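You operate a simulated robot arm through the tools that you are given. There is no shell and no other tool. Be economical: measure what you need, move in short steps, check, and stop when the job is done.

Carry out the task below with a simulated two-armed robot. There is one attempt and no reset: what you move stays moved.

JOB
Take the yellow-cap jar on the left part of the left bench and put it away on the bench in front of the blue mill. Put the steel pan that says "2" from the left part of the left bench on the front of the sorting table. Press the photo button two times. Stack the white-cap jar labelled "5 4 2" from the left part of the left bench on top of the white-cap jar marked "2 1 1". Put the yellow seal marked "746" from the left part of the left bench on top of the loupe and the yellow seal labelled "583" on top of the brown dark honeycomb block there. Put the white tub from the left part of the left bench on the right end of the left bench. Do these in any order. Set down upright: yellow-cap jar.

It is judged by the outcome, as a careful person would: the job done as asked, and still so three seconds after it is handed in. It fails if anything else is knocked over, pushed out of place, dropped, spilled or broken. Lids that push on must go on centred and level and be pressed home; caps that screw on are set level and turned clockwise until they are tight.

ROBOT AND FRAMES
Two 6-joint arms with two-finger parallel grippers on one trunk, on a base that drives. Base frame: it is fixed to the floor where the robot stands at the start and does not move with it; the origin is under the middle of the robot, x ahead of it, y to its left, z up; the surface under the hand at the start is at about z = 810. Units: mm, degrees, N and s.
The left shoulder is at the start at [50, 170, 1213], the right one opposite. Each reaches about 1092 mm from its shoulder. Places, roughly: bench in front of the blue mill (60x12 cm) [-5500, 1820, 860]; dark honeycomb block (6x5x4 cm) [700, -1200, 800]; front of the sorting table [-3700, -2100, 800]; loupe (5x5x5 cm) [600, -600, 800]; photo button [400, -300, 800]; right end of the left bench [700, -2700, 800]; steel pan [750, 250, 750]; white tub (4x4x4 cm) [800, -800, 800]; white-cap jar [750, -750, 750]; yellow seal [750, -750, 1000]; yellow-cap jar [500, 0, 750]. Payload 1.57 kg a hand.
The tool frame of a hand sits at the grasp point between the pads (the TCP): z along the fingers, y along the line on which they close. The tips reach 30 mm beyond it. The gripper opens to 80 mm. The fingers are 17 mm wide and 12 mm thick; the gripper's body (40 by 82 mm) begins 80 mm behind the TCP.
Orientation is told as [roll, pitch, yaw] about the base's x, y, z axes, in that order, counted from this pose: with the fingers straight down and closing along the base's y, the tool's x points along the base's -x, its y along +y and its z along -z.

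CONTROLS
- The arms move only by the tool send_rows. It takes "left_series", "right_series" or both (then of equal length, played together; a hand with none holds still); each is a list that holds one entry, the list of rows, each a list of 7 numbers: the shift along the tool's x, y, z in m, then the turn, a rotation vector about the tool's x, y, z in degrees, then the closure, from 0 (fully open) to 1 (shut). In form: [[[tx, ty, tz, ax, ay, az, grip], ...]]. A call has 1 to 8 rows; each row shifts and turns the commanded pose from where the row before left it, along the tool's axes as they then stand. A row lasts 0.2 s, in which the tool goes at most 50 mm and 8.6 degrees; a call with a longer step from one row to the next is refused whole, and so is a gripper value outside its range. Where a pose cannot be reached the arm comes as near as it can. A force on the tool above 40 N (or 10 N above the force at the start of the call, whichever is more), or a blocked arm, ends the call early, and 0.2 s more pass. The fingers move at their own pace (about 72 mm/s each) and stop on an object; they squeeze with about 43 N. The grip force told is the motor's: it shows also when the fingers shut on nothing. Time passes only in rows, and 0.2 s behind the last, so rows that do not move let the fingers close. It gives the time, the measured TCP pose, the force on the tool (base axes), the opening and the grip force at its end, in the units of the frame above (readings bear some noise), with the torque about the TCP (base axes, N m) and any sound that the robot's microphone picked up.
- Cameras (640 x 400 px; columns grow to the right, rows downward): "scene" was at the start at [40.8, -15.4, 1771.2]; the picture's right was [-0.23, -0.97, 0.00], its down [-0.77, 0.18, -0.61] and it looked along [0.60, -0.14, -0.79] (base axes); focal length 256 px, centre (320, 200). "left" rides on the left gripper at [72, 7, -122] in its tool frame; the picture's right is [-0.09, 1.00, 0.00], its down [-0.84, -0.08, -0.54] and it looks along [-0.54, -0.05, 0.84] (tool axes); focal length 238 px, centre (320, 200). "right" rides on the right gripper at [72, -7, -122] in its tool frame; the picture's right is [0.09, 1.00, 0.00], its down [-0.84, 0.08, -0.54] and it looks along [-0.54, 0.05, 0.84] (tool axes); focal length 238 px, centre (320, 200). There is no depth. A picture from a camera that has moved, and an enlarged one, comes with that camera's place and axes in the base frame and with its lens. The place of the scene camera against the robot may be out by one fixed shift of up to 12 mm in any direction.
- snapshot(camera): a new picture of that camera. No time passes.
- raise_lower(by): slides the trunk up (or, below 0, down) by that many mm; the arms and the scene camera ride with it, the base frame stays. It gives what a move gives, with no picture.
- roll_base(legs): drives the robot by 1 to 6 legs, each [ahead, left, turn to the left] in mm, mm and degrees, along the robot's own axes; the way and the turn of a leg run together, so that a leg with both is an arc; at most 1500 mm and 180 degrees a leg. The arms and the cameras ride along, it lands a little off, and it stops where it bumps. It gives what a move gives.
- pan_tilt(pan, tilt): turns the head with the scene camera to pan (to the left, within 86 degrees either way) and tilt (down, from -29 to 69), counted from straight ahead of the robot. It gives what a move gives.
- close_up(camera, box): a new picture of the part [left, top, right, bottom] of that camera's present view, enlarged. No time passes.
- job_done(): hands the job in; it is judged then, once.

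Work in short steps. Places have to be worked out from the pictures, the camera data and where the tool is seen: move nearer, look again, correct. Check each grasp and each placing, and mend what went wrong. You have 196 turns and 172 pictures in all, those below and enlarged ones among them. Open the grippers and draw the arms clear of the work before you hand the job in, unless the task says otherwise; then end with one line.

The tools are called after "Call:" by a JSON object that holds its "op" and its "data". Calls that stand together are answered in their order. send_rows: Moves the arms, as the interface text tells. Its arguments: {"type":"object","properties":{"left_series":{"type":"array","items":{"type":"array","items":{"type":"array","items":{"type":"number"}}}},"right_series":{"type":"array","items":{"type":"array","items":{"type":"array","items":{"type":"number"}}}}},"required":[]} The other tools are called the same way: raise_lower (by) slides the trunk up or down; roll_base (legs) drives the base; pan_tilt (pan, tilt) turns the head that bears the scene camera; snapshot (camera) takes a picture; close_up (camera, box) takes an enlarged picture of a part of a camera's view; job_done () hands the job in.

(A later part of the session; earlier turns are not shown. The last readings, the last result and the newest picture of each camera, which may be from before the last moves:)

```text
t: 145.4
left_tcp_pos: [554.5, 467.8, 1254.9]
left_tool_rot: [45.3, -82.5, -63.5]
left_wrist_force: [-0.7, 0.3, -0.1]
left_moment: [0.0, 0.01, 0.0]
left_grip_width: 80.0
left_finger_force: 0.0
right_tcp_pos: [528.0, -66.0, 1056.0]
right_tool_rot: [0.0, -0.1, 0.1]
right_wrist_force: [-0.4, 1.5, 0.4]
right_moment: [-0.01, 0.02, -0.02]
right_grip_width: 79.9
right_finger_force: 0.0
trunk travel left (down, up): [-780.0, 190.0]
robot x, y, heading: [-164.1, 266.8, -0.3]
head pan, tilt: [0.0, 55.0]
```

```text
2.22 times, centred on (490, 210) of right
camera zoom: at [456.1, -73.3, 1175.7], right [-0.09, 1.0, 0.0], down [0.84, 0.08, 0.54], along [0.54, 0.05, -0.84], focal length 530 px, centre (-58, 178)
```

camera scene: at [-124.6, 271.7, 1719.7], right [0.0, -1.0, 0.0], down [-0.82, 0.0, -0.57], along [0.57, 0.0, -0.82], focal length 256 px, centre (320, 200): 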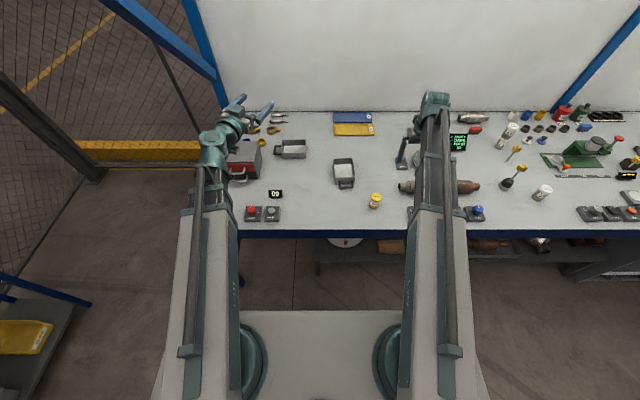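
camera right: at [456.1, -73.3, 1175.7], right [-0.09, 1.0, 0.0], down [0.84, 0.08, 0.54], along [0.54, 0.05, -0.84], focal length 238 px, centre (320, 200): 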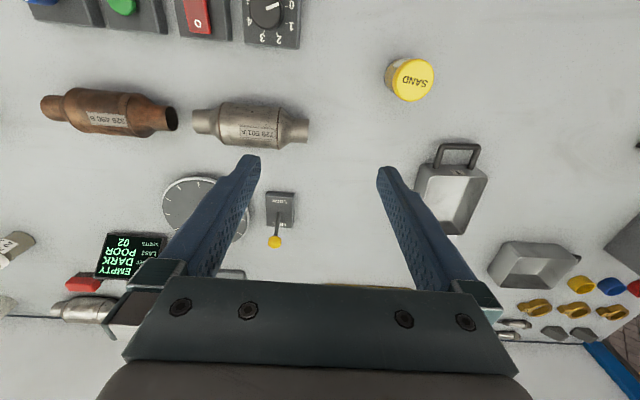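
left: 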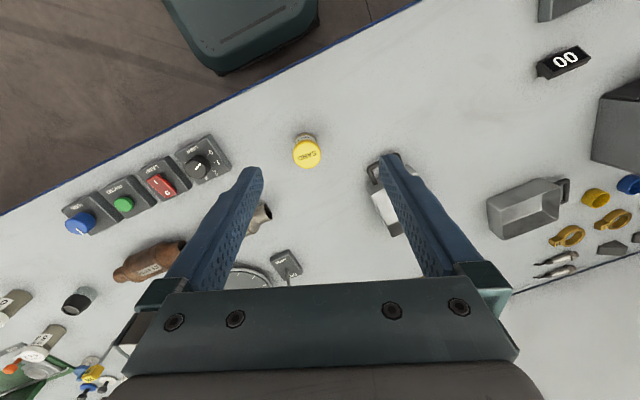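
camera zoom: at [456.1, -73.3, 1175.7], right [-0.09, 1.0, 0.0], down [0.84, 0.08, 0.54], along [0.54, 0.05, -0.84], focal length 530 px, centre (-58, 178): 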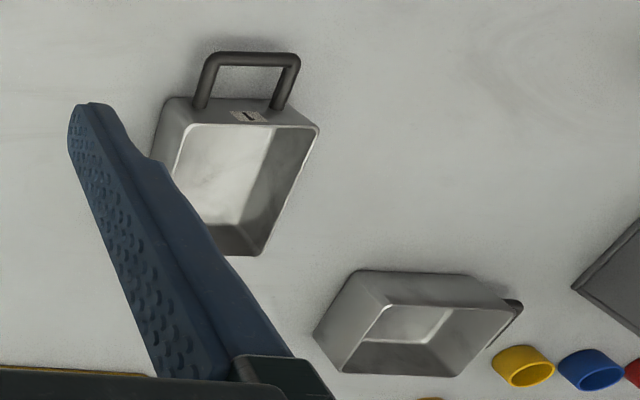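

Pan "1" is the near one; the other, at about x 750–840, y 338–454, should be "2". I swing the left hand further out, then drive left 230 and ahead 150 to view it.

Call:
{"op": "send_rows", "data": {"left_series": [[[0, 0.045, 0, 0, 0, 0, 0], [0, 0.045, 0, 0, 0, 0, 0], [0, 0.045, 0, 0, 0, 0, 0]]]}}

Call:
{"op": "roll_base", "data": {"legs": [[0, 230, 0], [150, 0, 0]]}}

Call:
{"op": "snapshot", "data": {"camera": "right"}}

Call:
{"op": "close_up", "data": {"camera": "scene", "box": [270, 90, 430, 200]}}

```text
t: 146.2
left_tcp_pos: [597.6, 599.0, 1254.2]
left_tool_rot: [46.0, -82.6, -64.2]
left_wrist_force: [-0.2, -0.4, -1.2]
left_moment: [0.0, 0.0, 0.0]
left_grip_width: 80.1
left_finger_force: 0.1
left hand out of reach, approached as far as the arm can: row 1, 2, 3
right_tcp_pos: [529.8, -65.7, 1054.6]
right_tool_rot: [0.0, 0.1, -0.1]
right_wrist_force: [0.9, -0.3, -0.2]
right_moment: [-0.03, 0.01, 0.0]
right_grip_width: 80.3
right_finger_force: 0.1
trunk travel left (down, up): [-780.0, 190.0]
robot x, y, heading: [-167.7, 271.3, -0.1]
head pan, tilt: [0.0, 55.0]
```

```text
t: 148.9
left_tcp_pos: [745.7, 831.6, 1254.3]
left_tool_rot: [45.7, -82.6, -63.8]
left_wrist_force: [0.4, -1.2, 0.0]
left_moment: [0.04, -0.01, -0.05]
left_grip_width: 80.2
left_finger_force: 0.1
right_tcp_pos: [678.4, 166.3, 1054.1]
right_tool_rot: [0.0, 0.2, 0.2]
right_wrist_force: [0.1, -0.6, -0.2]
right_moment: [-0.01, 0.05, 0.01]
right_grip_width: 79.9
right_finger_force: 0.1
trunk travel left (down, up): [-780.0, 190.0]
robot x, y, heading: [-16.4, 494.4, 0.2]
head pan, tilt: [0.0, 55.0]
```

```text
68 pictures are left
camera right: at [606.9, 159.8, 1175.0], right [-0.1, 1.0, 0.0], down [0.84, 0.08, 0.54], along [0.54, 0.05, -0.84], focal length 238 px, centre (320, 200)
```

right: 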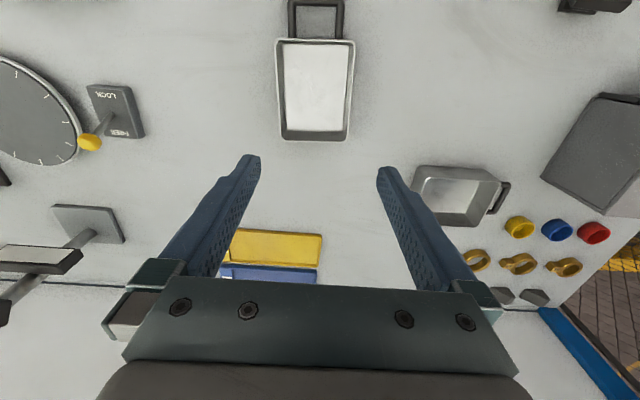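

```text
3.64 times, centred on (350, 145) of scene
camera zoom: at [25.7, 503.2, 1719.6], right [0.0, -1.0, 0.0], down [-0.82, 0.0, -0.57], along [0.57, 0.0, -0.82], focal length 929 px, centre (211, 400)
```

zoom: 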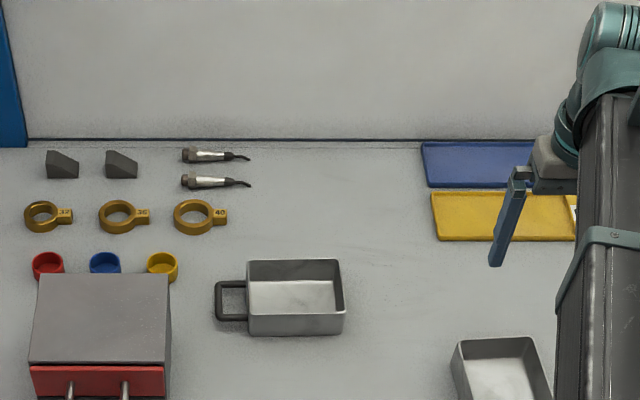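

I move the right hand toward pan A's right wall and look.

Call:
{"op": "send_rows", "data": {"right_series": [[[-0.005, 0.045, 0, 0, 0, 0, 0], [-0.005, 0.045, 0, 0, 0, 0, 0], [-0.005, 0.045, 0, 0, 0, 0, 0], [-0.005, 0.04, 0, 0, 0, 0, 0]]]}}

Call:
{"op": "snapshot", "data": {"camera": "right"}}

Call:
{"op": "close_up", "data": {"camera": "right", "box": [280, 130, 480, 260]}}

```text
t: 149.9
left_tcp_pos: [745.2, 830.9, 1255.3]
left_tool_rot: [46.1, -82.6, -64.0]
left_wrist_force: [0.7, -0.7, 0.4]
left_moment: [-0.01, 0.01, -0.03]
left_grip_width: 80.0
left_finger_force: 0.1
right_tcp_pos: [695.6, 341.4, 1054.6]
right_tool_rot: [0.0, 0.0, 0.2]
right_wrist_force: [0.1, -0.8, 0.6]
right_moment: [-0.01, -0.02, 0.0]
right_grip_width: 80.0
right_finger_force: 0.0
trunk travel left (down, up): [-780.0, 190.0]
robot x, y, heading: [-17.3, 498.3, 0.3]
head pan, tilt: [0.0, 55.0]
```

```text
66 pictures are left
camera right: at [623.5, 334.1, 1175.8], right [-0.09, 1.0, 0.0], down [0.84, 0.08, 0.54], along [0.54, 0.05, -0.84], focal length 238 px, centre (320, 200)
```

right: 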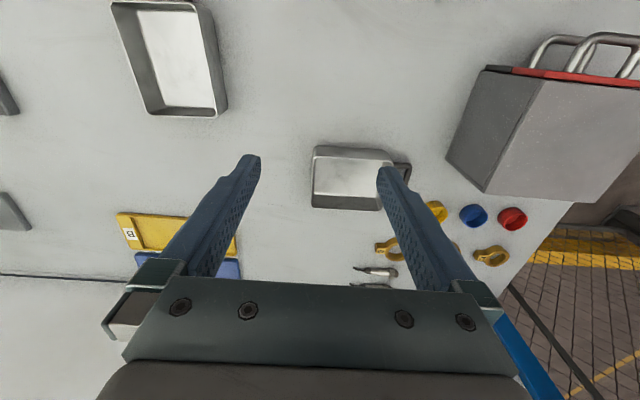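

```text
3.08 times, centred on (380, 195) of right
camera zoom: at [623.5, 334.1, 1175.8], right [-0.09, 1.0, 0.0], down [0.84, 0.08, 0.54], along [0.54, 0.05, -0.84], focal length 733 px, centre (135, 215)
```

zoom: 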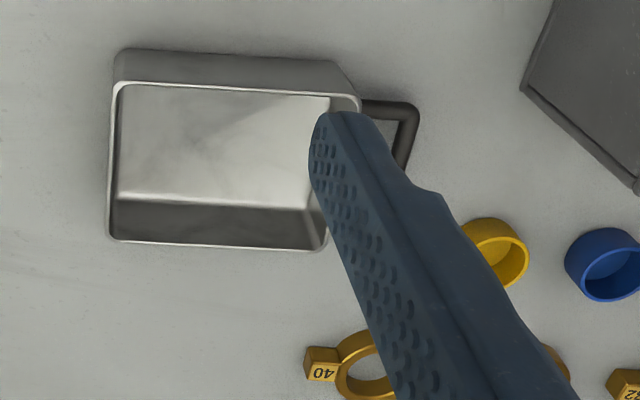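

Right wall middle is about [803, 339], pan yawed ~3.5°. I move over it and lower to z≈905 to check.

Call:
{"op": "send_rows", "data": {"right_series": [[[-0.0357, 0, 0, 0, 0, -1.2, 0], [-0.0357, 0, 0, 0, 0, -1.2, 0], [-0.0357, 0, 0, 0, 0, -1.1, 0]]]}}

Call:
{"op": "raise_lower", "data": {"by": -145}}

Call:
{"op": "snapshot", "data": {"camera": "right"}}

```text
t: 150.7
left_tcp_pos: [745.4, 830.9, 1254.2]
left_tool_rot: [46.0, -82.7, -64.0]
left_wrist_force: [0.0, 0.5, -0.2]
left_moment: [0.01, -0.01, -0.02]
left_grip_width: 80.1
left_finger_force: 0.0
right_tcp_pos: [805.8, 343.8, 1054.1]
right_tool_rot: [0.0, 0.1, 3.7]
right_wrist_force: [0.3, 0.3, -0.6]
right_moment: [0.0, 0.02, -0.01]
right_grip_width: 80.3
right_finger_force: 0.0
trunk travel left (down, up): [-780.0, 190.0]
robot x, y, heading: [-18.7, 501.9, 0.1]
head pan, tilt: [0.0, 55.0]
```

```text
t: 152.4
left_tcp_pos: [744.2, 830.6, 1109.9]
left_tool_rot: [46.2, -82.6, -64.2]
left_wrist_force: [-0.5, -0.2, 0.8]
left_moment: [0.02, -0.03, -0.01]
left_grip_width: 79.9
left_finger_force: 0.2
right_tcp_pos: [803.3, 345.1, 908.6]
right_tool_rot: [0.0, -0.1, 3.6]
right_wrist_force: [-1.0, 0.1, 0.2]
right_moment: [-0.02, 0.01, 0.0]
right_grip_width: 80.0
right_finger_force: 0.1
trunk travel left (down, up): [-635.0, 335.0]
robot x, y, heading: [-16.8, 502.3, 0.0]
head pan, tilt: [0.0, 55.0]
```

```text
64 pictures are left
camera right: at [732.4, 332.9, 1030.8], right [-0.16, 0.99, 0.0], down [0.83, 0.13, 0.54], along [0.53, 0.08, -0.84], focal length 238 px, centre (320, 200)
```

right: 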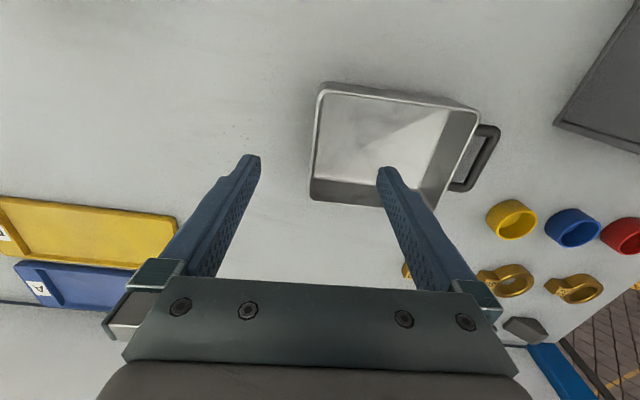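

The wall is parallel to the fingers' pads; TCP needs ~3.5 mm to the right. Correct, lower 56 mm, then grip.

Call:
{"op": "send_rows", "data": {"right_series": [[[0.004, -0.0035, 0, 0, 0, 0, 0.2], [0, 0, 0, 0, 0, 0, 0.3]]]}}

Call:
{"op": "raise_lower", "data": {"by": -40}}

Call:
{"op": "snapshot", "data": {"camera": "right"}}

```text
t: 153.0
left_tcp_pos: [746.2, 830.9, 1109.3]
left_tool_rot: [46.2, -82.5, -64.2]
left_wrist_force: [0.6, 0.8, 0.1]
left_moment: [-0.01, 0.0, 0.01]
left_grip_width: 79.8
left_finger_force: 0.1
right_tcp_pos: [799.4, 340.7, 910.1]
right_tool_rot: [0.1, 0.1, 3.7]
right_wrist_force: [-0.3, 0.2, 0.0]
right_moment: [-0.01, -0.01, -0.03]
right_grip_width: 56.1
right_finger_force: 0.0
trunk travel left (down, up): [-635.0, 335.0]
robot x, y, heading: [-17.3, 497.8, 0.1]
head pan, tilt: [0.0, 55.0]
```

```text
t: 153.8
left_tcp_pos: [745.5, 830.8, 1069.7]
left_tool_rot: [46.3, -82.5, -64.3]
left_wrist_force: [0.2, 0.0, -0.1]
left_moment: [0.02, 0.06, 0.0]
left_grip_width: 79.9
left_finger_force: 0.0
right_tcp_pos: [800.1, 341.4, 869.1]
right_tool_rot: [0.0, -0.1, 3.7]
right_wrist_force: [0.6, 0.2, -0.2]
right_moment: [0.01, -0.03, 0.03]
right_grip_width: 56.3
right_finger_force: 0.1
trunk travel left (down, up): [-595.0, 375.0]
robot x, y, heading: [-17.3, 499.1, 0.1]
head pan, tilt: [0.0, 55.0]
```

```text
63 pictures are left
camera right: at [728.5, 329.2, 990.8], right [-0.16, 0.99, 0.0], down [0.83, 0.13, 0.54], along [0.53, 0.08, -0.84], focal length 238 px, centre (320, 200)
```

right: 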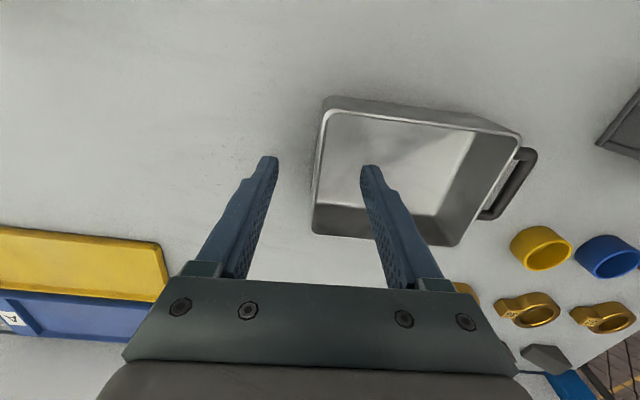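

The wall is between the fingers. Lower 16 mm more and close.

Call:
{"op": "raise_lower", "data": {"by": -16}}

Call:
{"op": "send_rows", "data": {"right_series": [[[0, 0, 0, 0, 0, 0, 0.6], [0, 0, 0, 0, 0, 0, 0.85], [0, 0, 0, 0, 0, 0, 1], [0, 0, 0, 0, 0, 0, 1]]]}}

Call:
{"op": "raise_lower", "data": {"by": 25}}

Call:
{"op": "snapshot", "data": {"camera": "right"}}

Call:
{"op": "close_up", "data": {"camera": "scene", "box": [300, 120, 420, 200]}}

```text
t: 154.5
left_tcp_pos: [745.2, 830.7, 1053.6]
left_tool_rot: [46.2, -82.7, -64.2]
left_wrist_force: [0.2, 0.9, -0.2]
left_moment: [-0.02, 0.06, 0.0]
left_grip_width: 79.8
left_finger_force: 0.1
right_tcp_pos: [800.2, 341.1, 854.3]
right_tool_rot: [0.0, 0.0, 3.7]
right_wrist_force: [0.6, 0.0, -0.7]
right_moment: [0.01, 0.0, 0.03]
right_grip_width: 55.9
right_finger_force: 0.1
trunk travel left (down, up): [-579.0, 391.0]
robot x, y, heading: [-16.4, 503.0, 0.1]
head pan, tilt: [0.0, 55.0]
```

```text
t: 155.5
left_tcp_pos: [745.1, 831.5, 1054.8]
left_tool_rot: [46.2, -82.5, -64.2]
left_wrist_force: [0.1, 0.0, -0.1]
left_moment: [0.02, 0.01, -0.01]
left_grip_width: 80.1
left_finger_force: 0.1
right_tcp_pos: [800.7, 340.0, 854.2]
right_tool_rot: [0.0, 0.0, 3.6]
right_wrist_force: [-0.1, 0.3, -0.1]
right_moment: [0.02, -0.03, -0.01]
right_grip_width: 2.5
right_finger_force: 24.0
trunk travel left (down, up): [-579.0, 391.0]
robot x, y, heading: [-14.7, 500.7, 0.2]
head pan, tilt: [0.0, 55.0]
```

```text
t: 156.2
left_tcp_pos: [744.7, 831.2, 1079.2]
left_tool_rot: [46.1, -82.7, -64.2]
left_wrist_force: [0.2, 1.3, -0.7]
left_moment: [0.02, 0.02, -0.02]
left_grip_width: 79.9
left_finger_force: 0.1
right_tcp_pos: [800.0, 340.3, 878.4]
right_tool_rot: [0.0, 0.0, 3.6]
right_wrist_force: [-0.2, -0.2, -1.3]
right_moment: [-0.05, -0.03, -0.03]
right_grip_width: 2.3
right_finger_force: 23.9
trunk travel left (down, up): [-604.0, 366.0]
robot x, y, heading: [-15.6, 502.5, 0.2]
head pan, tilt: [0.0, 55.0]
```

```text
62 pictures are left
camera right: at [728.8, 329.2, 999.5], right [-0.16, 0.99, 0.0], down [0.83, 0.13, 0.54], along [0.53, 0.08, -0.84], focal length 238 px, centre (320, 200)
```

right: 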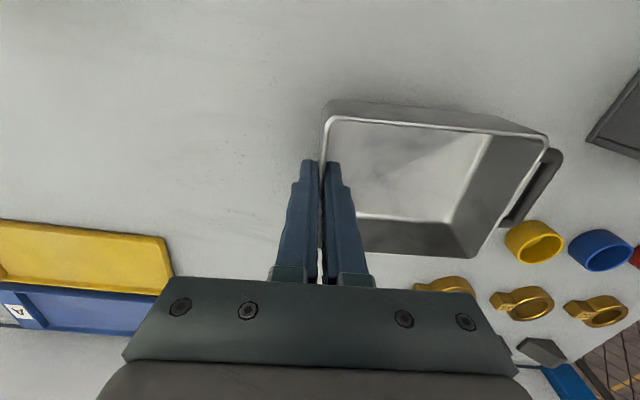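

```text
5.00 times, centred on (360, 160) of scene
camera zoom: at [24.3, 503.2, 1543.7], right [0.0, -1.0, 0.0], down [-0.82, 0.0, -0.57], along [0.57, 0.0, -0.82], focal length 1278 px, centre (120, 400)
```

zoom: 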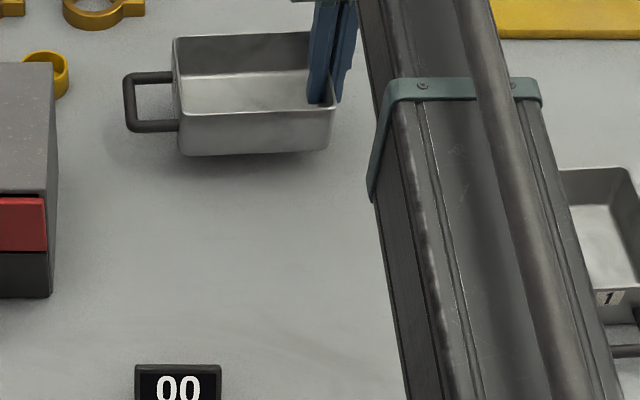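

Pan lifted level and light. I raise 160 mm, retract the arm, and look around left and right to plan the drive.

Call:
{"op": "raise_lower", "data": {"by": 160}}

Call:
{"op": "send_rows", "data": {"right_series": [[[0.045, 0, 0, 0, 0, 0, 1], [0.045, 0, 0, 0, 0, 0, 1], [0.045, 0, 0, 0, 0, 0, 1], [0.045, 0, 0, 0, 0, 0, 1], [0.045, 0, 0, 0, 0, 0, 1], [0.045, 0, 0, 0, 0, 0, 1]]]}}

Call:
{"op": "roll_base", "data": {"legs": [[-300, 0, 0]]}}

Call:
{"op": "pan_tilt", "data": {"pan": 86, "tilt": 25}}

Call:
{"op": "snapshot", "data": {"camera": "scene"}}

Call:
{"op": "pan_tilt", "data": {"pan": -86, "tilt": 25}}

Call:
{"op": "snapshot", "data": {"camera": "scene"}}

```text
t: 158.0
left_tcp_pos: [745.6, 831.6, 1239.9]
left_tool_rot: [46.1, -82.6, -64.1]
left_wrist_force: [0.5, -0.6, -0.2]
left_moment: [0.02, 0.03, -0.01]
left_grip_width: 80.0
left_finger_force: 0.0
right_tcp_pos: [801.3, 341.6, 1038.7]
right_tool_rot: [0.0, 0.1, 3.7]
right_wrist_force: [-0.2, -0.6, -1.9]
right_moment: [-0.1, -0.01, 0.0]
right_grip_width: 2.5
right_finger_force: 23.9
trunk travel left (down, up): [-764.0, 206.0]
robot x, y, heading: [-20.3, 498.6, 0.0]
head pan, tilt: [0.0, 55.0]
```

```text
t: 159.4
left_tcp_pos: [744.3, 830.7, 1239.6]
left_tool_rot: [46.5, -82.6, -64.4]
left_wrist_force: [-1.2, -0.9, 0.8]
left_moment: [0.05, 0.01, 0.06]
left_grip_width: 80.2
left_finger_force: 0.0
right_tcp_pos: [527.7, 323.7, 1039.1]
right_tool_rot: [0.0, 0.0, 3.7]
right_wrist_force: [0.1, 0.1, -1.5]
right_moment: [-0.09, -0.01, 0.01]
right_grip_width: 2.5
right_finger_force: 24.0
right hand out of reach, approached as far as the arm can: row 3
trunk travel left (down, up): [-764.0, 206.0]
robot x, y, heading: [-17.4, 500.4, 0.3]
head pan, tilt: [0.0, 55.0]
```

```text
t: 161.5
left_tcp_pos: [442.7, 830.4, 1239.9]
left_tool_rot: [46.5, -82.6, -64.5]
left_wrist_force: [0.2, -0.7, 0.5]
left_moment: [0.02, -0.01, 0.01]
left_grip_width: 80.0
left_finger_force: 0.1
right_tcp_pos: [225.9, 321.9, 1039.6]
right_tool_rot: [0.0, 0.1, 3.7]
right_wrist_force: [0.2, 0.0, -1.7]
right_moment: [-0.13, 0.01, 0.02]
right_grip_width: 2.6
right_finger_force: 24.3
trunk travel left (down, up): [-764.0, 206.0]
robot x, y, heading: [-318.1, 498.6, 0.1]
head pan, tilt: [0.0, 55.0]
```

```text
t: 163.1
left_tcp_pos: [443.6, 829.1, 1238.8]
left_tool_rot: [46.2, -82.7, -64.3]
left_wrist_force: [0.4, -0.5, -0.5]
left_moment: [0.01, 0.0, -0.02]
left_grip_width: 80.1
left_finger_force: 0.0
right_tcp_pos: [226.7, 321.2, 1038.3]
right_tool_rot: [0.0, 0.0, 3.6]
right_wrist_force: [0.2, 0.4, -1.3]
right_moment: [-0.1, 0.0, -0.01]
right_grip_width: 2.5
right_finger_force: 23.8
trunk travel left (down, up): [-764.0, 206.0]
robot x, y, heading: [-316.2, 501.8, -0.1]
head pan, tilt: [85.9, 25.0]
```

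```text
60 pictures are left
camera scene: at [-343.5, 594.3, 1747.7], right [1.0, -0.07, 0.0], down [-0.03, -0.42, -0.91], along [0.06, 0.9, -0.42], focal length 256 px, centre (320, 200)
```

scene: 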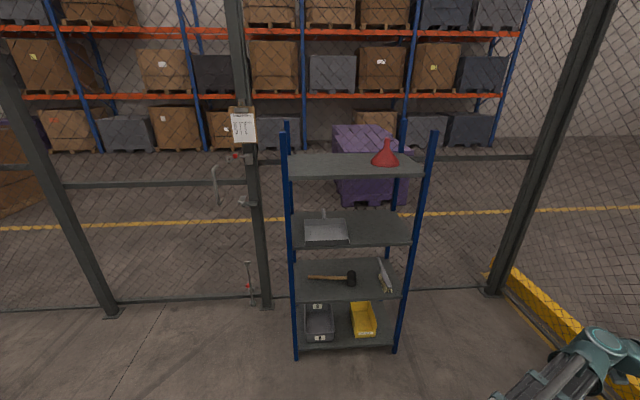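

```text
t: 165.7
left_tcp_pos: [442.9, 830.0, 1239.8]
left_tool_rot: [46.3, -82.6, -64.3]
left_wrist_force: [-0.3, 0.2, 0.1]
left_moment: [-0.03, 0.0, 0.05]
left_grip_width: 79.9
left_finger_force: 0.0
right_tcp_pos: [226.8, 322.2, 1038.6]
right_tool_rot: [0.0, 0.0, 3.6]
right_wrist_force: [0.1, 0.3, -1.4]
right_moment: [-0.06, 0.02, -0.01]
right_grip_width: 2.5
right_finger_force: 24.3
trunk travel left (down, up): [-764.0, 206.0]
robot x, y, heading: [-314.6, 499.1, 0.1]
head pan, tilt: [-85.9, 25.0]
```

```text
59 pictures are left
camera scene: at [-343.3, 410.5, 1747.7], right [-1.0, -0.07, 0.0], down [-0.03, 0.42, -0.91], along [0.07, -0.9, -0.42], focal length 256 px, centre (320, 200)
```

scene: 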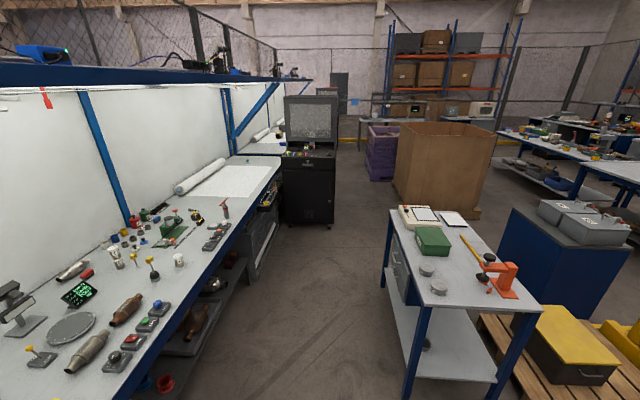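

Space is enough to turn in place. I turn 180° and look toward -x.

Call:
{"op": "roll_base", "data": {"legs": [[0, 0, 180]]}}

Call:
{"op": "pan_tilt", "data": {"pan": 0, "tilt": 18}}

Call:
{"op": "snapshot", "data": {"camera": "scene"}}

```text
t: 173.3
left_tcp_pos: [-1088.5, 192.2, 1239.4]
left_tool_rot: [46.1, -82.6, 114.2]
left_wrist_force: [-0.6, 0.7, 0.3]
left_moment: [-0.01, 0.01, 0.0]
left_grip_width: 79.7
left_finger_force: 0.0
right_tcp_pos: [-857.3, 694.1, 1039.2]
right_tool_rot: [-0.1, 0.0, -178.0]
right_wrist_force: [0.3, 0.2, -1.6]
right_moment: [0.12, 0.0, 0.04]
right_grip_width: 2.4
right_finger_force: 23.5
trunk travel left (down, up): [-764.0, 206.0]
robot x, y, heading: [-315.2, 500.1, 178.4]
head pan, tilt: [-85.9, 25.0]
```

```text
t: 174.9
left_tcp_pos: [-1088.3, 192.5, 1239.0]
left_tool_rot: [46.2, -82.6, 114.2]
left_wrist_force: [0.4, -0.8, 0.3]
left_moment: [0.0, 0.03, 0.01]
left_grip_width: 80.1
left_finger_force: 0.2
right_tcp_pos: [-857.3, 694.3, 1038.1]
right_tool_rot: [0.0, 0.0, -178.0]
right_wrist_force: [-0.2, 1.1, -1.9]
right_moment: [0.08, -0.03, -0.01]
right_grip_width: 2.6
right_finger_force: 24.2
trunk travel left (down, up): [-764.0, 206.0]
robot x, y, heading: [-320.8, 500.7, 178.3]
head pan, tilt: [0.0, 18.0]
```

```text
58 pictures are left
camera scene: at [-363.8, 503.9, 1759.0], right [0.03, 1.0, 0.0], down [0.31, -0.01, -0.95], along [-0.95, 0.03, -0.31], focal length 256 px, centre (320, 200)
```

scene: 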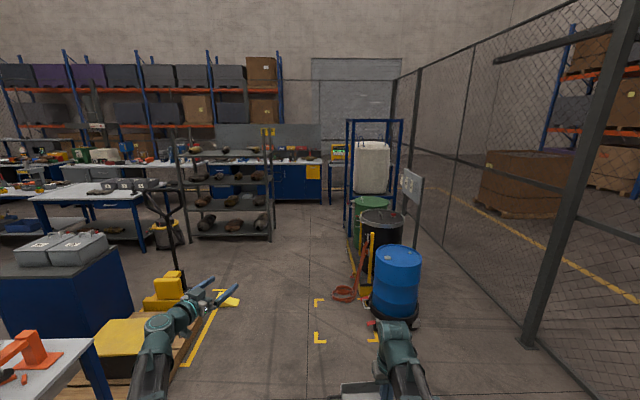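

I zoom on the sorting-table direction and the mill-bench direction.

Call:
{"op": "close_up", "data": {"camera": "scene", "box": [0, 130, 200, 260]}}

Call:
{"op": "close_up", "data": {"camera": "scene", "box": [300, 110, 440, 210]}}

```text
3.08 times, centred on (100, 195) of scene
camera zoom: at [-363.8, 503.9, 1759.0], right [0.03, 1.0, 0.0], down [0.31, -0.01, -0.95], along [-0.95, 0.03, -0.31], focal length 786 px, centre (997, 215)
```

zoom: 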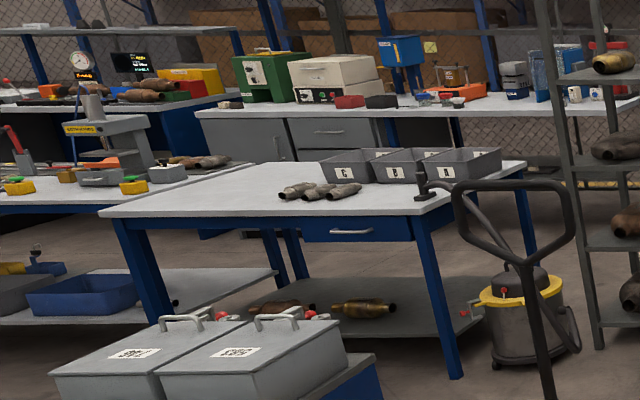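

```text
4.00 times, centred on (370, 160) of scene
camera zoom: at [-363.8, 503.9, 1759.0], right [0.03, 1.0, 0.0], down [0.31, -0.01, -0.95], along [-0.95, 0.03, -0.31], focal length 1022 px, centre (120, 360)
```

zoom: 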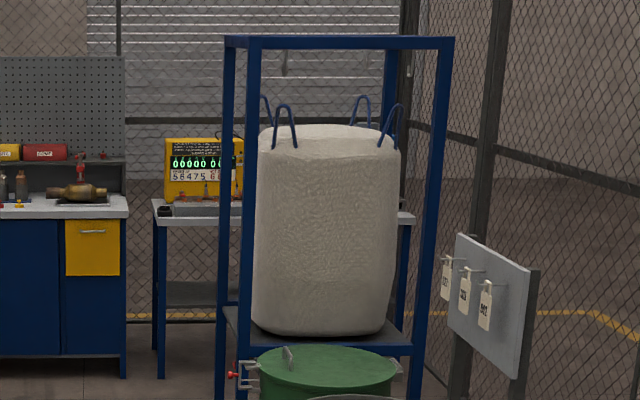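

The sorting table (bins A–C, drawer) has its front edge near x≈-3400, y from -1680 to -2980. I retract the left arm, straighten heading, and drive 2200 mm ahead along the clear corridor (y≈350).

Call:
{"op": "send_rows", "data": {"left_series": [[[0, 0, -0.045, 0, 0, 0, 0], [0, 0, -0.045, 0, 0, 0, 0], [0, 0, -0.045, 0, 0, 0, 0], [0, 0, -0.045, 0, 0, 0, 0]]]}}

Call:
{"op": "roll_base", "data": {"legs": [[0, 0, 1.7], [1100, 75, 0], [1100, 75, 0]]}}

Call:
{"op": "pan_tilt", "data": {"pan": 50, "tilt": 30}}

Call:
{"op": "snapshot", "data": {"camera": "scene"}}

```text
t: 175.9
left_tcp_pos: [-917.9, 131.8, 1240.2]
left_tool_rot: [47.3, -82.7, 113.1]
left_wrist_force: [0.2, -0.7, -0.3]
left_moment: [0.0, 0.02, 0.01]
left_grip_width: 80.1
left_finger_force: 0.1
left hand out of reach, approached as far as the arm can: row 1, 2, 3, 4
right_tcp_pos: [-857.3, 693.1, 1039.2]
right_tool_rot: [0.0, 0.1, -178.0]
right_wrist_force: [-0.2, -0.4, -1.1]
right_moment: [0.09, 0.02, 0.04]
right_grip_width: 2.3
right_finger_force: 23.7
trunk travel left (down, up): [-764.0, 206.0]
robot x, y, heading: [-319.0, 502.2, 178.3]
head pan, tilt: [0.0, 18.0]
```

```text
t: 187.2
left_tcp_pos: [-3111.8, -30.9, 1240.3]
left_tool_rot: [46.9, -82.6, 115.3]
left_wrist_force: [-0.2, 0.1, 0.3]
left_moment: [0.02, 0.04, 0.01]
left_grip_width: 79.9
left_finger_force: 0.1
right_tcp_pos: [-3067.3, 533.1, 1039.5]
right_tool_rot: [0.0, 0.1, -176.3]
right_wrist_force: [0.1, -0.1, -1.5]
right_moment: [0.11, 0.03, 0.03]
right_grip_width: 2.6
right_finger_force: 24.1
trunk travel left (down, up): [-764.0, 206.0]
robot x, y, heading: [-2522.2, 355.5, -179.9]
head pan, tilt: [0.0, 18.0]
```

```text
t: 188.4
left_tcp_pos: [-3111.9, -30.5, 1239.8]
left_tool_rot: [47.0, -82.7, 115.2]
left_wrist_force: [-0.2, -0.7, -1.0]
left_moment: [0.02, 0.04, -0.01]
left_grip_width: 79.9
left_finger_force: 0.0
right_tcp_pos: [-3066.4, 532.4, 1040.5]
right_tool_rot: [0.1, 0.0, -176.3]
right_wrist_force: [-0.8, 0.6, -1.9]
right_moment: [0.13, 0.01, 0.07]
right_grip_width: 2.6
right_finger_force: 23.8
trunk travel left (down, up): [-764.0, 206.0]
robot x, y, heading: [-2523.1, 356.9, -179.7]
head pan, tilt: [50.0, 30.0]
```

```text
55 pictures are left
camera scene: at [-2531.7, 288.6, 1739.7], right [-0.77, 0.64, 0.0], down [0.32, 0.38, -0.87], along [-0.55, -0.67, -0.5], focal length 256 px, centre (320, 200)
```

scene: 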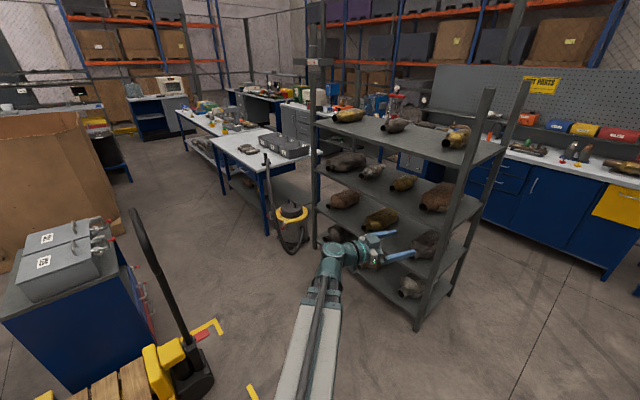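

Shelf front is at x≈-3800, pallet-jack handle near [-2490, -960], table front edge x≈-3470. I raise 100, advance to x≈-3060, strafe left 1100 and check.

Call:
{"op": "raise_lower", "data": {"by": 100}}

Call:
{"op": "roll_base", "data": {"legs": [[540, 0, 0], [0, 1100, 0]]}}

Call:
{"op": "snapshot", "data": {"camera": "scene"}}

```text
t: 189.7
left_tcp_pos: [-3112.5, -31.4, 1338.8]
left_tool_rot: [47.0, -82.6, 115.1]
left_wrist_force: [0.6, -0.3, -0.2]
left_moment: [0.01, -0.03, 0.02]
left_grip_width: 80.0
left_finger_force: 0.1
right_tcp_pos: [-3066.9, 532.7, 1139.4]
right_tool_rot: [0.1, 0.1, -176.4]
right_wrist_force: [0.1, 0.4, -1.8]
right_moment: [0.11, -0.03, 0.0]
right_grip_width: 2.1
right_finger_force: 24.8
trunk travel left (down, up): [-864.0, 106.0]
robot x, y, heading: [-2522.9, 359.0, -180.0]
head pan, tilt: [50.0, 30.0]
```

```text
t: 198.0
left_tcp_pos: [-3642.1, -1128.9, 1339.0]
left_tool_rot: [46.9, -82.7, 114.7]
left_wrist_force: [-0.8, -0.6, 0.1]
left_moment: [-0.02, 0.01, 0.02]
left_grip_width: 80.2
left_finger_force: 0.1
right_tcp_pos: [-3591.4, -564.7, 1137.7]
right_tool_rot: [-0.1, 0.1, -176.9]
right_wrist_force: [-0.5, -0.6, -2.2]
right_moment: [0.13, -0.03, -0.02]
right_grip_width: 2.6
right_finger_force: 24.3
trunk travel left (down, up): [-864.0, 106.0]
robot x, y, heading: [-3047.4, -744.8, 180.1]
head pan, tilt: [50.0, 30.0]
```

```text
54 pictures are left
camera scene: at [-3059.4, -815.1, 1839.7], right [-0.76, 0.65, 0.0], down [0.32, 0.38, -0.87], along [-0.56, -0.66, -0.5], focal length 256 px, centre (320, 200)
```

scene: 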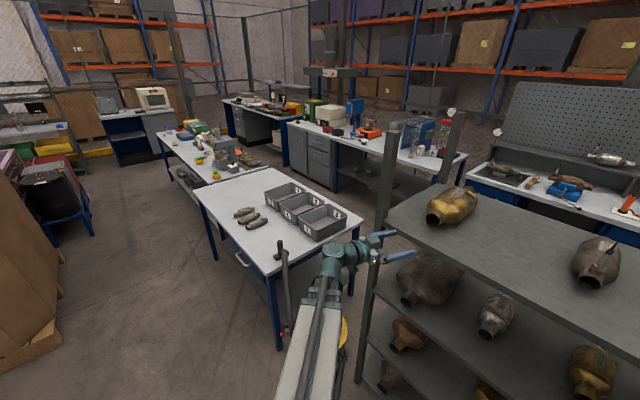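

Clear. The table's front zone between y -1750 and -2200 is empty; pieces lie near [-3675, -2332]. I strafe 1405 left and view with the hand camera.

Call:
{"op": "roll_base", "data": {"legs": [[0, 1405, 0]]}}

Call:
{"op": "snapshot", "data": {"camera": "right"}}

Call:
{"op": "pan_tilt", "data": {"pan": 0, "tilt": 50}}

Call:
{"op": "snapshot", "data": {"camera": "scene"}}

```text
t: 205.0
left_tcp_pos: [-3627.8, -2537.9, 1340.7]
left_tool_rot: [46.9, -82.7, 115.8]
left_wrist_force: [0.2, 0.3, -0.3]
left_moment: [-0.03, -0.02, -0.02]
left_grip_width: 80.0
left_finger_force: 0.0
right_tcp_pos: [-3589.6, -1973.6, 1138.2]
right_tool_rot: [0.1, 0.1, -175.6]
right_wrist_force: [-0.2, -0.4, -2.3]
right_moment: [0.08, -0.02, -0.01]
right_grip_width: 2.4
right_finger_force: 23.7
trunk travel left (down, up): [-864.0, 106.0]
robot x, y, heading: [-3040.4, -2141.4, -179.1]
head pan, tilt: [50.0, 30.0]
```

```text
53 pictures are left
camera right: at [-3518.2, -1962.0, 1259.8], right [0.17, -0.99, 0.0], down [-0.83, -0.14, 0.54], along [-0.53, -0.09, -0.84], focal length 238 px, centre (320, 200)
```

right: 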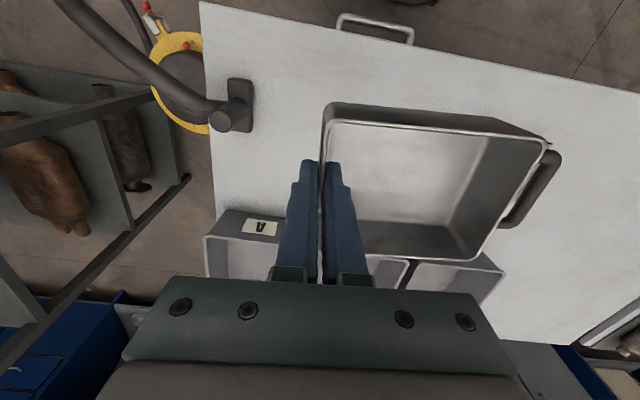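

```text
t: 206.2
left_tcp_pos: [-3628.4, -2537.9, 1339.8]
left_tool_rot: [46.9, -82.6, 115.8]
left_wrist_force: [0.2, 1.1, 0.6]
left_moment: [-0.03, 0.0, 0.01]
left_grip_width: 80.0
left_finger_force: 0.0
right_tcp_pos: [-3589.5, -1973.2, 1138.1]
right_tool_rot: [0.0, 0.2, -175.7]
right_wrist_force: [-0.3, -0.5, -1.2]
right_moment: [0.11, 0.02, -0.01]
right_grip_width: 2.4
right_finger_force: 24.1
trunk travel left (down, up): [-864.0, 106.0]
robot x, y, heading: [-3038.5, -2144.9, -179.1]
head pan, tilt: [0.0, 50.0]
```

```text
52 pictures are left
camera scene: at [-3071.2, -2142.8, 1810.2], right [-0.02, 1.0, 0.0], down [0.77, 0.01, -0.64], along [-0.64, -0.01, -0.77], focal length 256 px, centre (320, 200)
```

scene: 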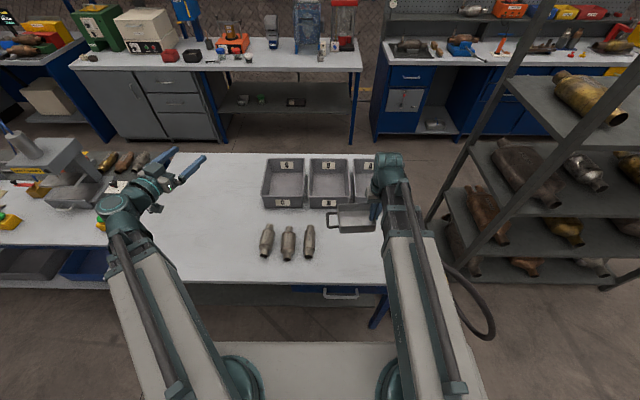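

I move 50 mm forward (clear of bins at x≈-3807 and the front edge at -3490) and lower 235 mm.

Call:
{"op": "send_rows", "data": {"right_series": [[[-0.025, 0, 0, 0, 0, 0, 1], [-0.025, 0, 0, 0, 0, 0, 1]]]}}

Call:
{"op": "raise_lower", "data": {"by": -245}}

Call:
{"op": "snapshot", "data": {"camera": "right"}}

Call:
{"op": "snapshot", "data": {"camera": "scene"}}

```text
t: 206.8
left_tcp_pos: [-3628.6, -2537.3, 1340.3]
left_tool_rot: [46.9, -82.7, 115.8]
left_wrist_force: [-0.1, -1.1, -0.4]
left_moment: [0.01, -0.01, -0.01]
left_grip_width: 79.9
left_finger_force: 0.0
right_tcp_pos: [-3638.5, -1977.7, 1138.6]
right_tool_rot: [-0.1, 0.1, -175.7]
right_wrist_force: [-0.5, 0.4, -0.3]
right_moment: [0.13, 0.02, -0.03]
right_grip_width: 2.5
right_finger_force: 24.0
trunk travel left (down, up): [-864.0, 106.0]
robot x, y, heading: [-3039.0, -2144.7, -178.9]
head pan, tilt: [0.0, 50.0]
```

```text
t: 209.3
left_tcp_pos: [-3627.7, -2536.6, 1095.7]
left_tool_rot: [47.1, -82.8, 115.7]
left_wrist_force: [0.1, 0.0, 0.1]
left_moment: [0.0, -0.01, -0.05]
left_grip_width: 80.1
left_finger_force: 0.1
right_tcp_pos: [-3637.6, -1976.9, 895.2]
right_tool_rot: [0.0, 0.1, -175.6]
right_wrist_force: [0.5, 0.4, -1.9]
right_moment: [0.13, 0.01, -0.03]
right_grip_width: 2.4
right_finger_force: 23.8
trunk travel left (down, up): [-619.0, 351.0]
robot x, y, heading: [-3041.3, -2143.6, -179.1]
head pan, tilt: [0.0, 50.0]
```

```text
51 pictures are left
camera right: at [-3567.7, -1965.2, 1014.8], right [0.17, -0.99, 0.0], down [-0.83, -0.14, 0.54], along [-0.53, -0.09, -0.84], focal length 238 px, centre (320, 200)
```

right: 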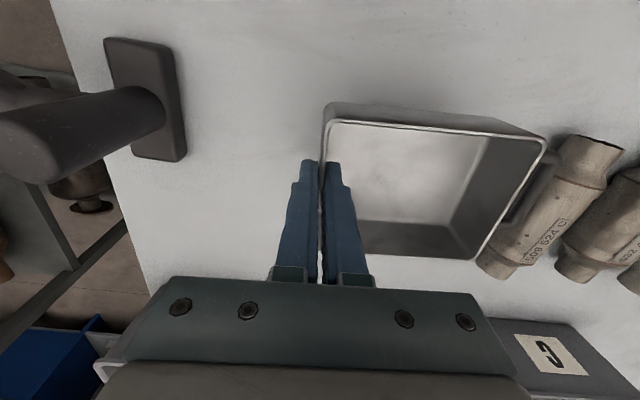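

```text
50 pictures are left
camera scene: at [-3071.1, -2142.7, 1565.2], right [-0.01, 1.0, 0.0], down [0.77, 0.01, -0.64], along [-0.64, -0.01, -0.77], focal length 256 px, centre (320, 200)
```

scene: 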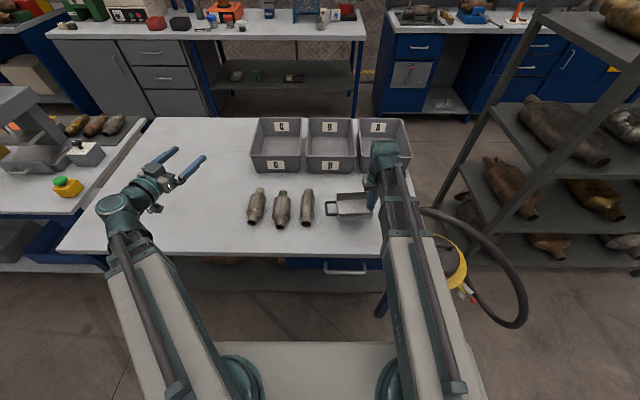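

The pan clears the pieces (46 mm) and the vacuum wand mount (~80 mm). I lower to contact.

Call:
{"op": "raise_lower", "data": {"by": -44}}

Call:
{"op": "raise_lower", "data": {"by": -3}}

Call:
{"op": "raise_lower", "data": {"by": -3}}

Call:
{"op": "raise_lower", "data": {"by": -2}}

```text
t: 210.2
left_tcp_pos: [-3628.9, -2536.2, 1051.0]
left_tool_rot: [47.1, -82.7, 115.6]
left_wrist_force: [0.0, 1.2, 0.6]
left_moment: [-0.03, 0.01, 0.0]
left_grip_width: 80.0
left_finger_force: 0.1
right_tcp_pos: [-3637.5, -1975.1, 849.0]
right_tool_rot: [0.0, 0.0, -175.6]
right_wrist_force: [-0.2, -0.6, -1.7]
right_moment: [0.09, 0.02, 0.01]
right_grip_width: 2.4
right_finger_force: 24.2
trunk travel left (down, up): [-575.0, 395.0]
robot x, y, heading: [-3043.0, -2145.4, -178.7]
head pan, tilt: [0.0, 50.0]
```

```text
t: 210.7
left_tcp_pos: [-3627.2, -2537.9, 1048.2]
left_tool_rot: [47.0, -82.8, 115.7]
left_wrist_force: [0.1, 0.0, 0.0]
left_moment: [0.03, -0.02, -0.01]
left_grip_width: 80.0
left_finger_force: 0.0
right_tcp_pos: [-3638.0, -1976.8, 847.3]
right_tool_rot: [0.0, 0.2, -175.5]
right_wrist_force: [-0.8, -0.7, -1.7]
right_moment: [0.1, 0.01, -0.03]
right_grip_width: 2.7
right_finger_force: 23.9
trunk travel left (down, up): [-572.0, 398.0]
robot x, y, heading: [-3042.6, -2141.0, -179.3]
head pan, tilt: [0.0, 50.0]
```

```text
t: 211.2
left_tcp_pos: [-3627.2, -2537.8, 1044.8]
left_tool_rot: [47.1, -82.8, 115.5]
left_wrist_force: [0.7, -1.2, 0.2]
left_moment: [-0.01, -0.01, 0.0]
left_grip_width: 79.7
left_finger_force: 0.0
right_tcp_pos: [-3638.0, -1978.5, 843.9]
right_tool_rot: [0.1, 0.0, -175.6]
right_wrist_force: [-1.7, 0.5, 3.5]
right_moment: [-0.01, 0.13, 0.04]
right_grip_width: 2.7
right_finger_force: 23.8
trunk travel left (down, up): [-569.0, 401.0]
robot x, y, heading: [-3040.5, -2141.7, -179.0]
head pan, tilt: [0.0, 50.0]
```

```text
t: 211.8
left_tcp_pos: [-3626.3, -2536.9, 1043.7]
left_tool_rot: [47.4, -82.7, 115.3]
left_wrist_force: [-0.3, 0.3, -0.4]
left_moment: [-0.01, 0.0, -0.03]
left_grip_width: 80.0
left_finger_force: 0.2
right_tcp_pos: [-3638.0, -1977.6, 842.1]
right_tool_rot: [-0.1, 0.1, -175.6]
right_wrist_force: [-4.1, 1.5, 20.0]
right_moment: [-0.05, 0.08, 0.02]
right_grip_width: 2.7
right_finger_force: 23.9
trunk travel left (down, up): [-567.0, 403.0]
robot x, y, heading: [-3043.8, -2143.0, -179.3]
head pan, tilt: [0.0, 50.0]
```

Contact. I relieve 1 mm, open partly (both sides clear), raise and check.

Call:
{"op": "raise_lower", "data": {"by": 1}}

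Call:
{"op": "send_rows", "data": {"right_series": [[[0, 0, 0, 0, 0, 0, 0.9], [0, 0, 0, 0, 0, 0, 0.75], [0, 0, 0, 0, 0, 0, 0.7], [0, 0, 0, 0, 0, 0, 0.7]]]}}

Call:
{"op": "raise_lower", "data": {"by": 200}}

Call:
{"op": "snapshot", "data": {"camera": "right"}}

Call:
{"op": "close_up", "data": {"camera": "scene", "box": [240, 140, 440, 280]}}

```text
t: 212.3
left_tcp_pos: [-3627.3, -2537.2, 1044.0]
left_tool_rot: [47.1, -82.7, 115.6]
left_wrist_force: [0.6, 0.0, 0.8]
left_moment: [0.01, -0.01, -0.01]
left_grip_width: 80.2
left_finger_force: 0.0
right_tcp_pos: [-3637.9, -1977.1, 842.0]
right_tool_rot: [0.0, 0.0, -175.6]
right_wrist_force: [-1.3, 0.5, 2.5]
right_moment: [-0.03, 0.2, 0.01]
right_grip_width: 2.7
right_finger_force: 23.8
trunk travel left (down, up): [-568.0, 402.0]
robot x, y, heading: [-3042.7, -2143.7, -179.2]
head pan, tilt: [0.0, 50.0]
```

```text
t: 213.3
left_tcp_pos: [-3626.8, -2537.2, 1043.5]
left_tool_rot: [47.1, -82.7, 115.6]
left_wrist_force: [-0.1, 0.6, 0.5]
left_moment: [-0.03, -0.01, -0.03]
left_grip_width: 79.9
left_finger_force: 0.1
right_tcp_pos: [-3639.0, -1977.4, 843.9]
right_tool_rot: [0.0, 0.0, -175.6]
right_wrist_force: [0.5, 0.1, -0.6]
right_moment: [-0.01, -0.03, -0.02]
right_grip_width: 24.1
right_finger_force: 0.0
trunk travel left (down, up): [-568.0, 402.0]
robot x, y, heading: [-3039.2, -2142.7, -179.0]
head pan, tilt: [0.0, 50.0]
```

```text
t: 215.4
left_tcp_pos: [-3628.1, -2537.2, 1244.2]
left_tool_rot: [47.1, -82.7, 115.7]
left_wrist_force: [0.3, -0.1, 0.4]
left_moment: [-0.04, 0.01, 0.0]
left_grip_width: 79.8
left_finger_force: 0.1
right_tcp_pos: [-3638.2, -1977.4, 1042.2]
right_tool_rot: [0.0, 0.1, -175.7]
right_wrist_force: [0.2, -0.3, -1.1]
right_moment: [0.03, 0.01, 0.0]
right_grip_width: 23.7
right_finger_force: 0.0
trunk travel left (down, up): [-768.0, 202.0]
robot x, y, heading: [-3038.6, -2142.5, -179.1]
head pan, tilt: [0.0, 50.0]
```

```text
49 pictures are left
camera right: at [-3567.8, -1965.3, 1163.7], right [0.17, -0.99, 0.0], down [-0.83, -0.14, 0.54], along [-0.53, -0.09, -0.84], focal length 238 px, centre (320, 200)
```

right: 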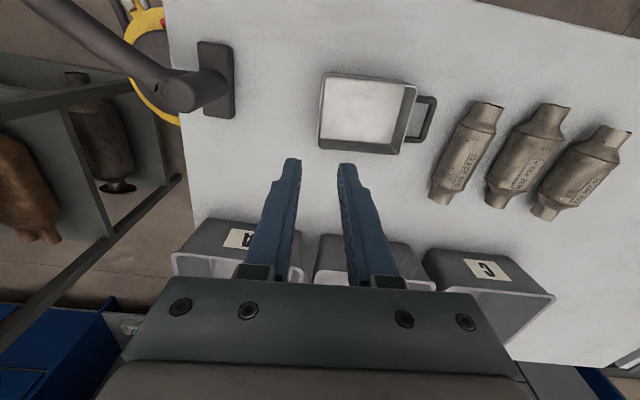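

```text
2.86 times, centred on (340, 210) of scene
camera zoom: at [-3071.2, -2142.8, 1714.2], right [-0.01, 1.0, 0.0], down [0.77, 0.01, -0.64], along [-0.64, -0.01, -0.77], focal length 730 px, centre (263, 171)
```

zoom: 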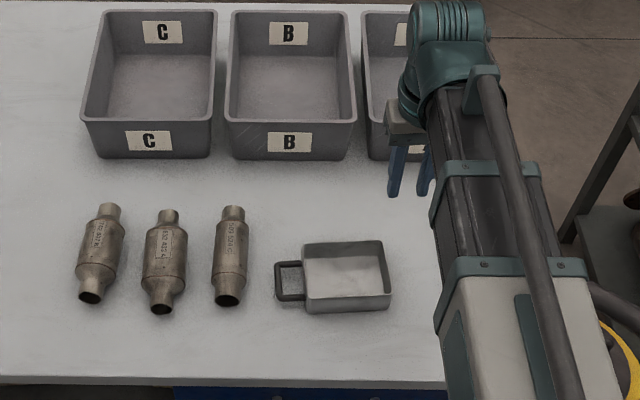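

Pan placed neatly. Now for the yellow-cap jar: I raise, retrace the path (strafe right, back out, turn around).

Call:
{"op": "raise_lower", "data": {"by": 100}}

Call:
{"op": "roll_base", "data": {"legs": [[0, 0, -0.9], [0, -1250, 0], [0, -1245, 0], [-1350, 0, 0], [-1380, 0, 0], [0, 0, 180]]}}

Call:
{"op": "pan_tilt", "data": {"pan": 0, "tilt": 50}}

Call:
{"op": "snapshot", "data": {"camera": "scene"}}

```text
t: 216.8
left_tcp_pos: [-3627.7, -2537.4, 1343.4]
left_tool_rot: [47.0, -82.7, 115.8]
left_wrist_force: [-0.3, 0.5, -0.4]
left_moment: [0.01, 0.0, 0.0]
left_grip_width: 79.8
left_finger_force: 0.0
right_tcp_pos: [-3639.0, -1977.6, 1142.5]
right_tool_rot: [0.1, 0.0, -175.7]
right_wrist_force: [0.4, 0.6, 0.7]
right_moment: [-0.02, 0.04, -0.01]
right_grip_width: 24.0
right_finger_force: 0.0
trunk travel left (down, up): [-868.0, 102.0]
robot x, y, heading: [-3043.6, -2144.2, -179.0]
head pan, tilt: [0.0, 50.0]
```

```text
t: 249.5
left_tcp_pos: [312.1, 724.9, 1344.0]
left_tool_rot: [47.1, -82.7, -66.5]
left_wrist_force: [0.9, -0.3, -1.1]
left_moment: [0.03, 0.03, -0.02]
left_grip_width: 80.0
left_finger_force: 0.0
right_tcp_pos: [300.2, 163.5, 1143.9]
right_tool_rot: [0.0, 0.0, 2.1]
right_wrist_force: [0.7, -0.2, -0.9]
right_moment: [0.01, 0.04, -0.01]
right_grip_width: 24.0
right_finger_force: 0.0
trunk travel left (down, up): [-868.0, 102.0]
robot x, y, heading: [-287.9, 355.0, -1.4]
head pan, tilt: [0.0, 50.0]
```

```text
t: 250.1
left_tcp_pos: [311.5, 725.4, 1343.5]
left_tool_rot: [47.1, -82.7, -66.6]
left_wrist_force: [0.3, 0.9, 0.3]
left_moment: [0.0, -0.02, 0.04]
left_grip_width: 80.2
left_finger_force: 0.1
right_tcp_pos: [299.3, 163.7, 1143.3]
right_tool_rot: [0.0, 0.1, 2.1]
right_wrist_force: [-0.4, 0.0, 0.0]
right_moment: [0.01, -0.02, -0.02]
right_grip_width: 23.9
right_finger_force: 0.0
trunk travel left (down, up): [-868.0, 102.0]
robot x, y, heading: [-289.2, 352.8, -1.4]
head pan, tilt: [0.0, 50.0]
```

```text
47 pictures are left
camera scene: at [-244.6, 356.5, 1814.2], right [-0.02, -1.0, 0.0], down [-0.77, 0.02, -0.64], along [0.64, -0.02, -0.77], focal length 256 px, centre (320, 200)
```

scene: 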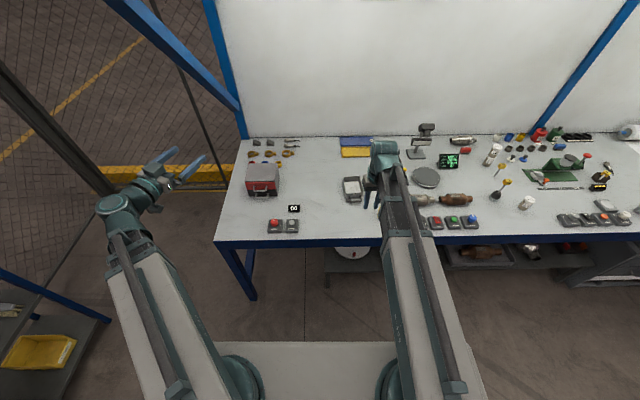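

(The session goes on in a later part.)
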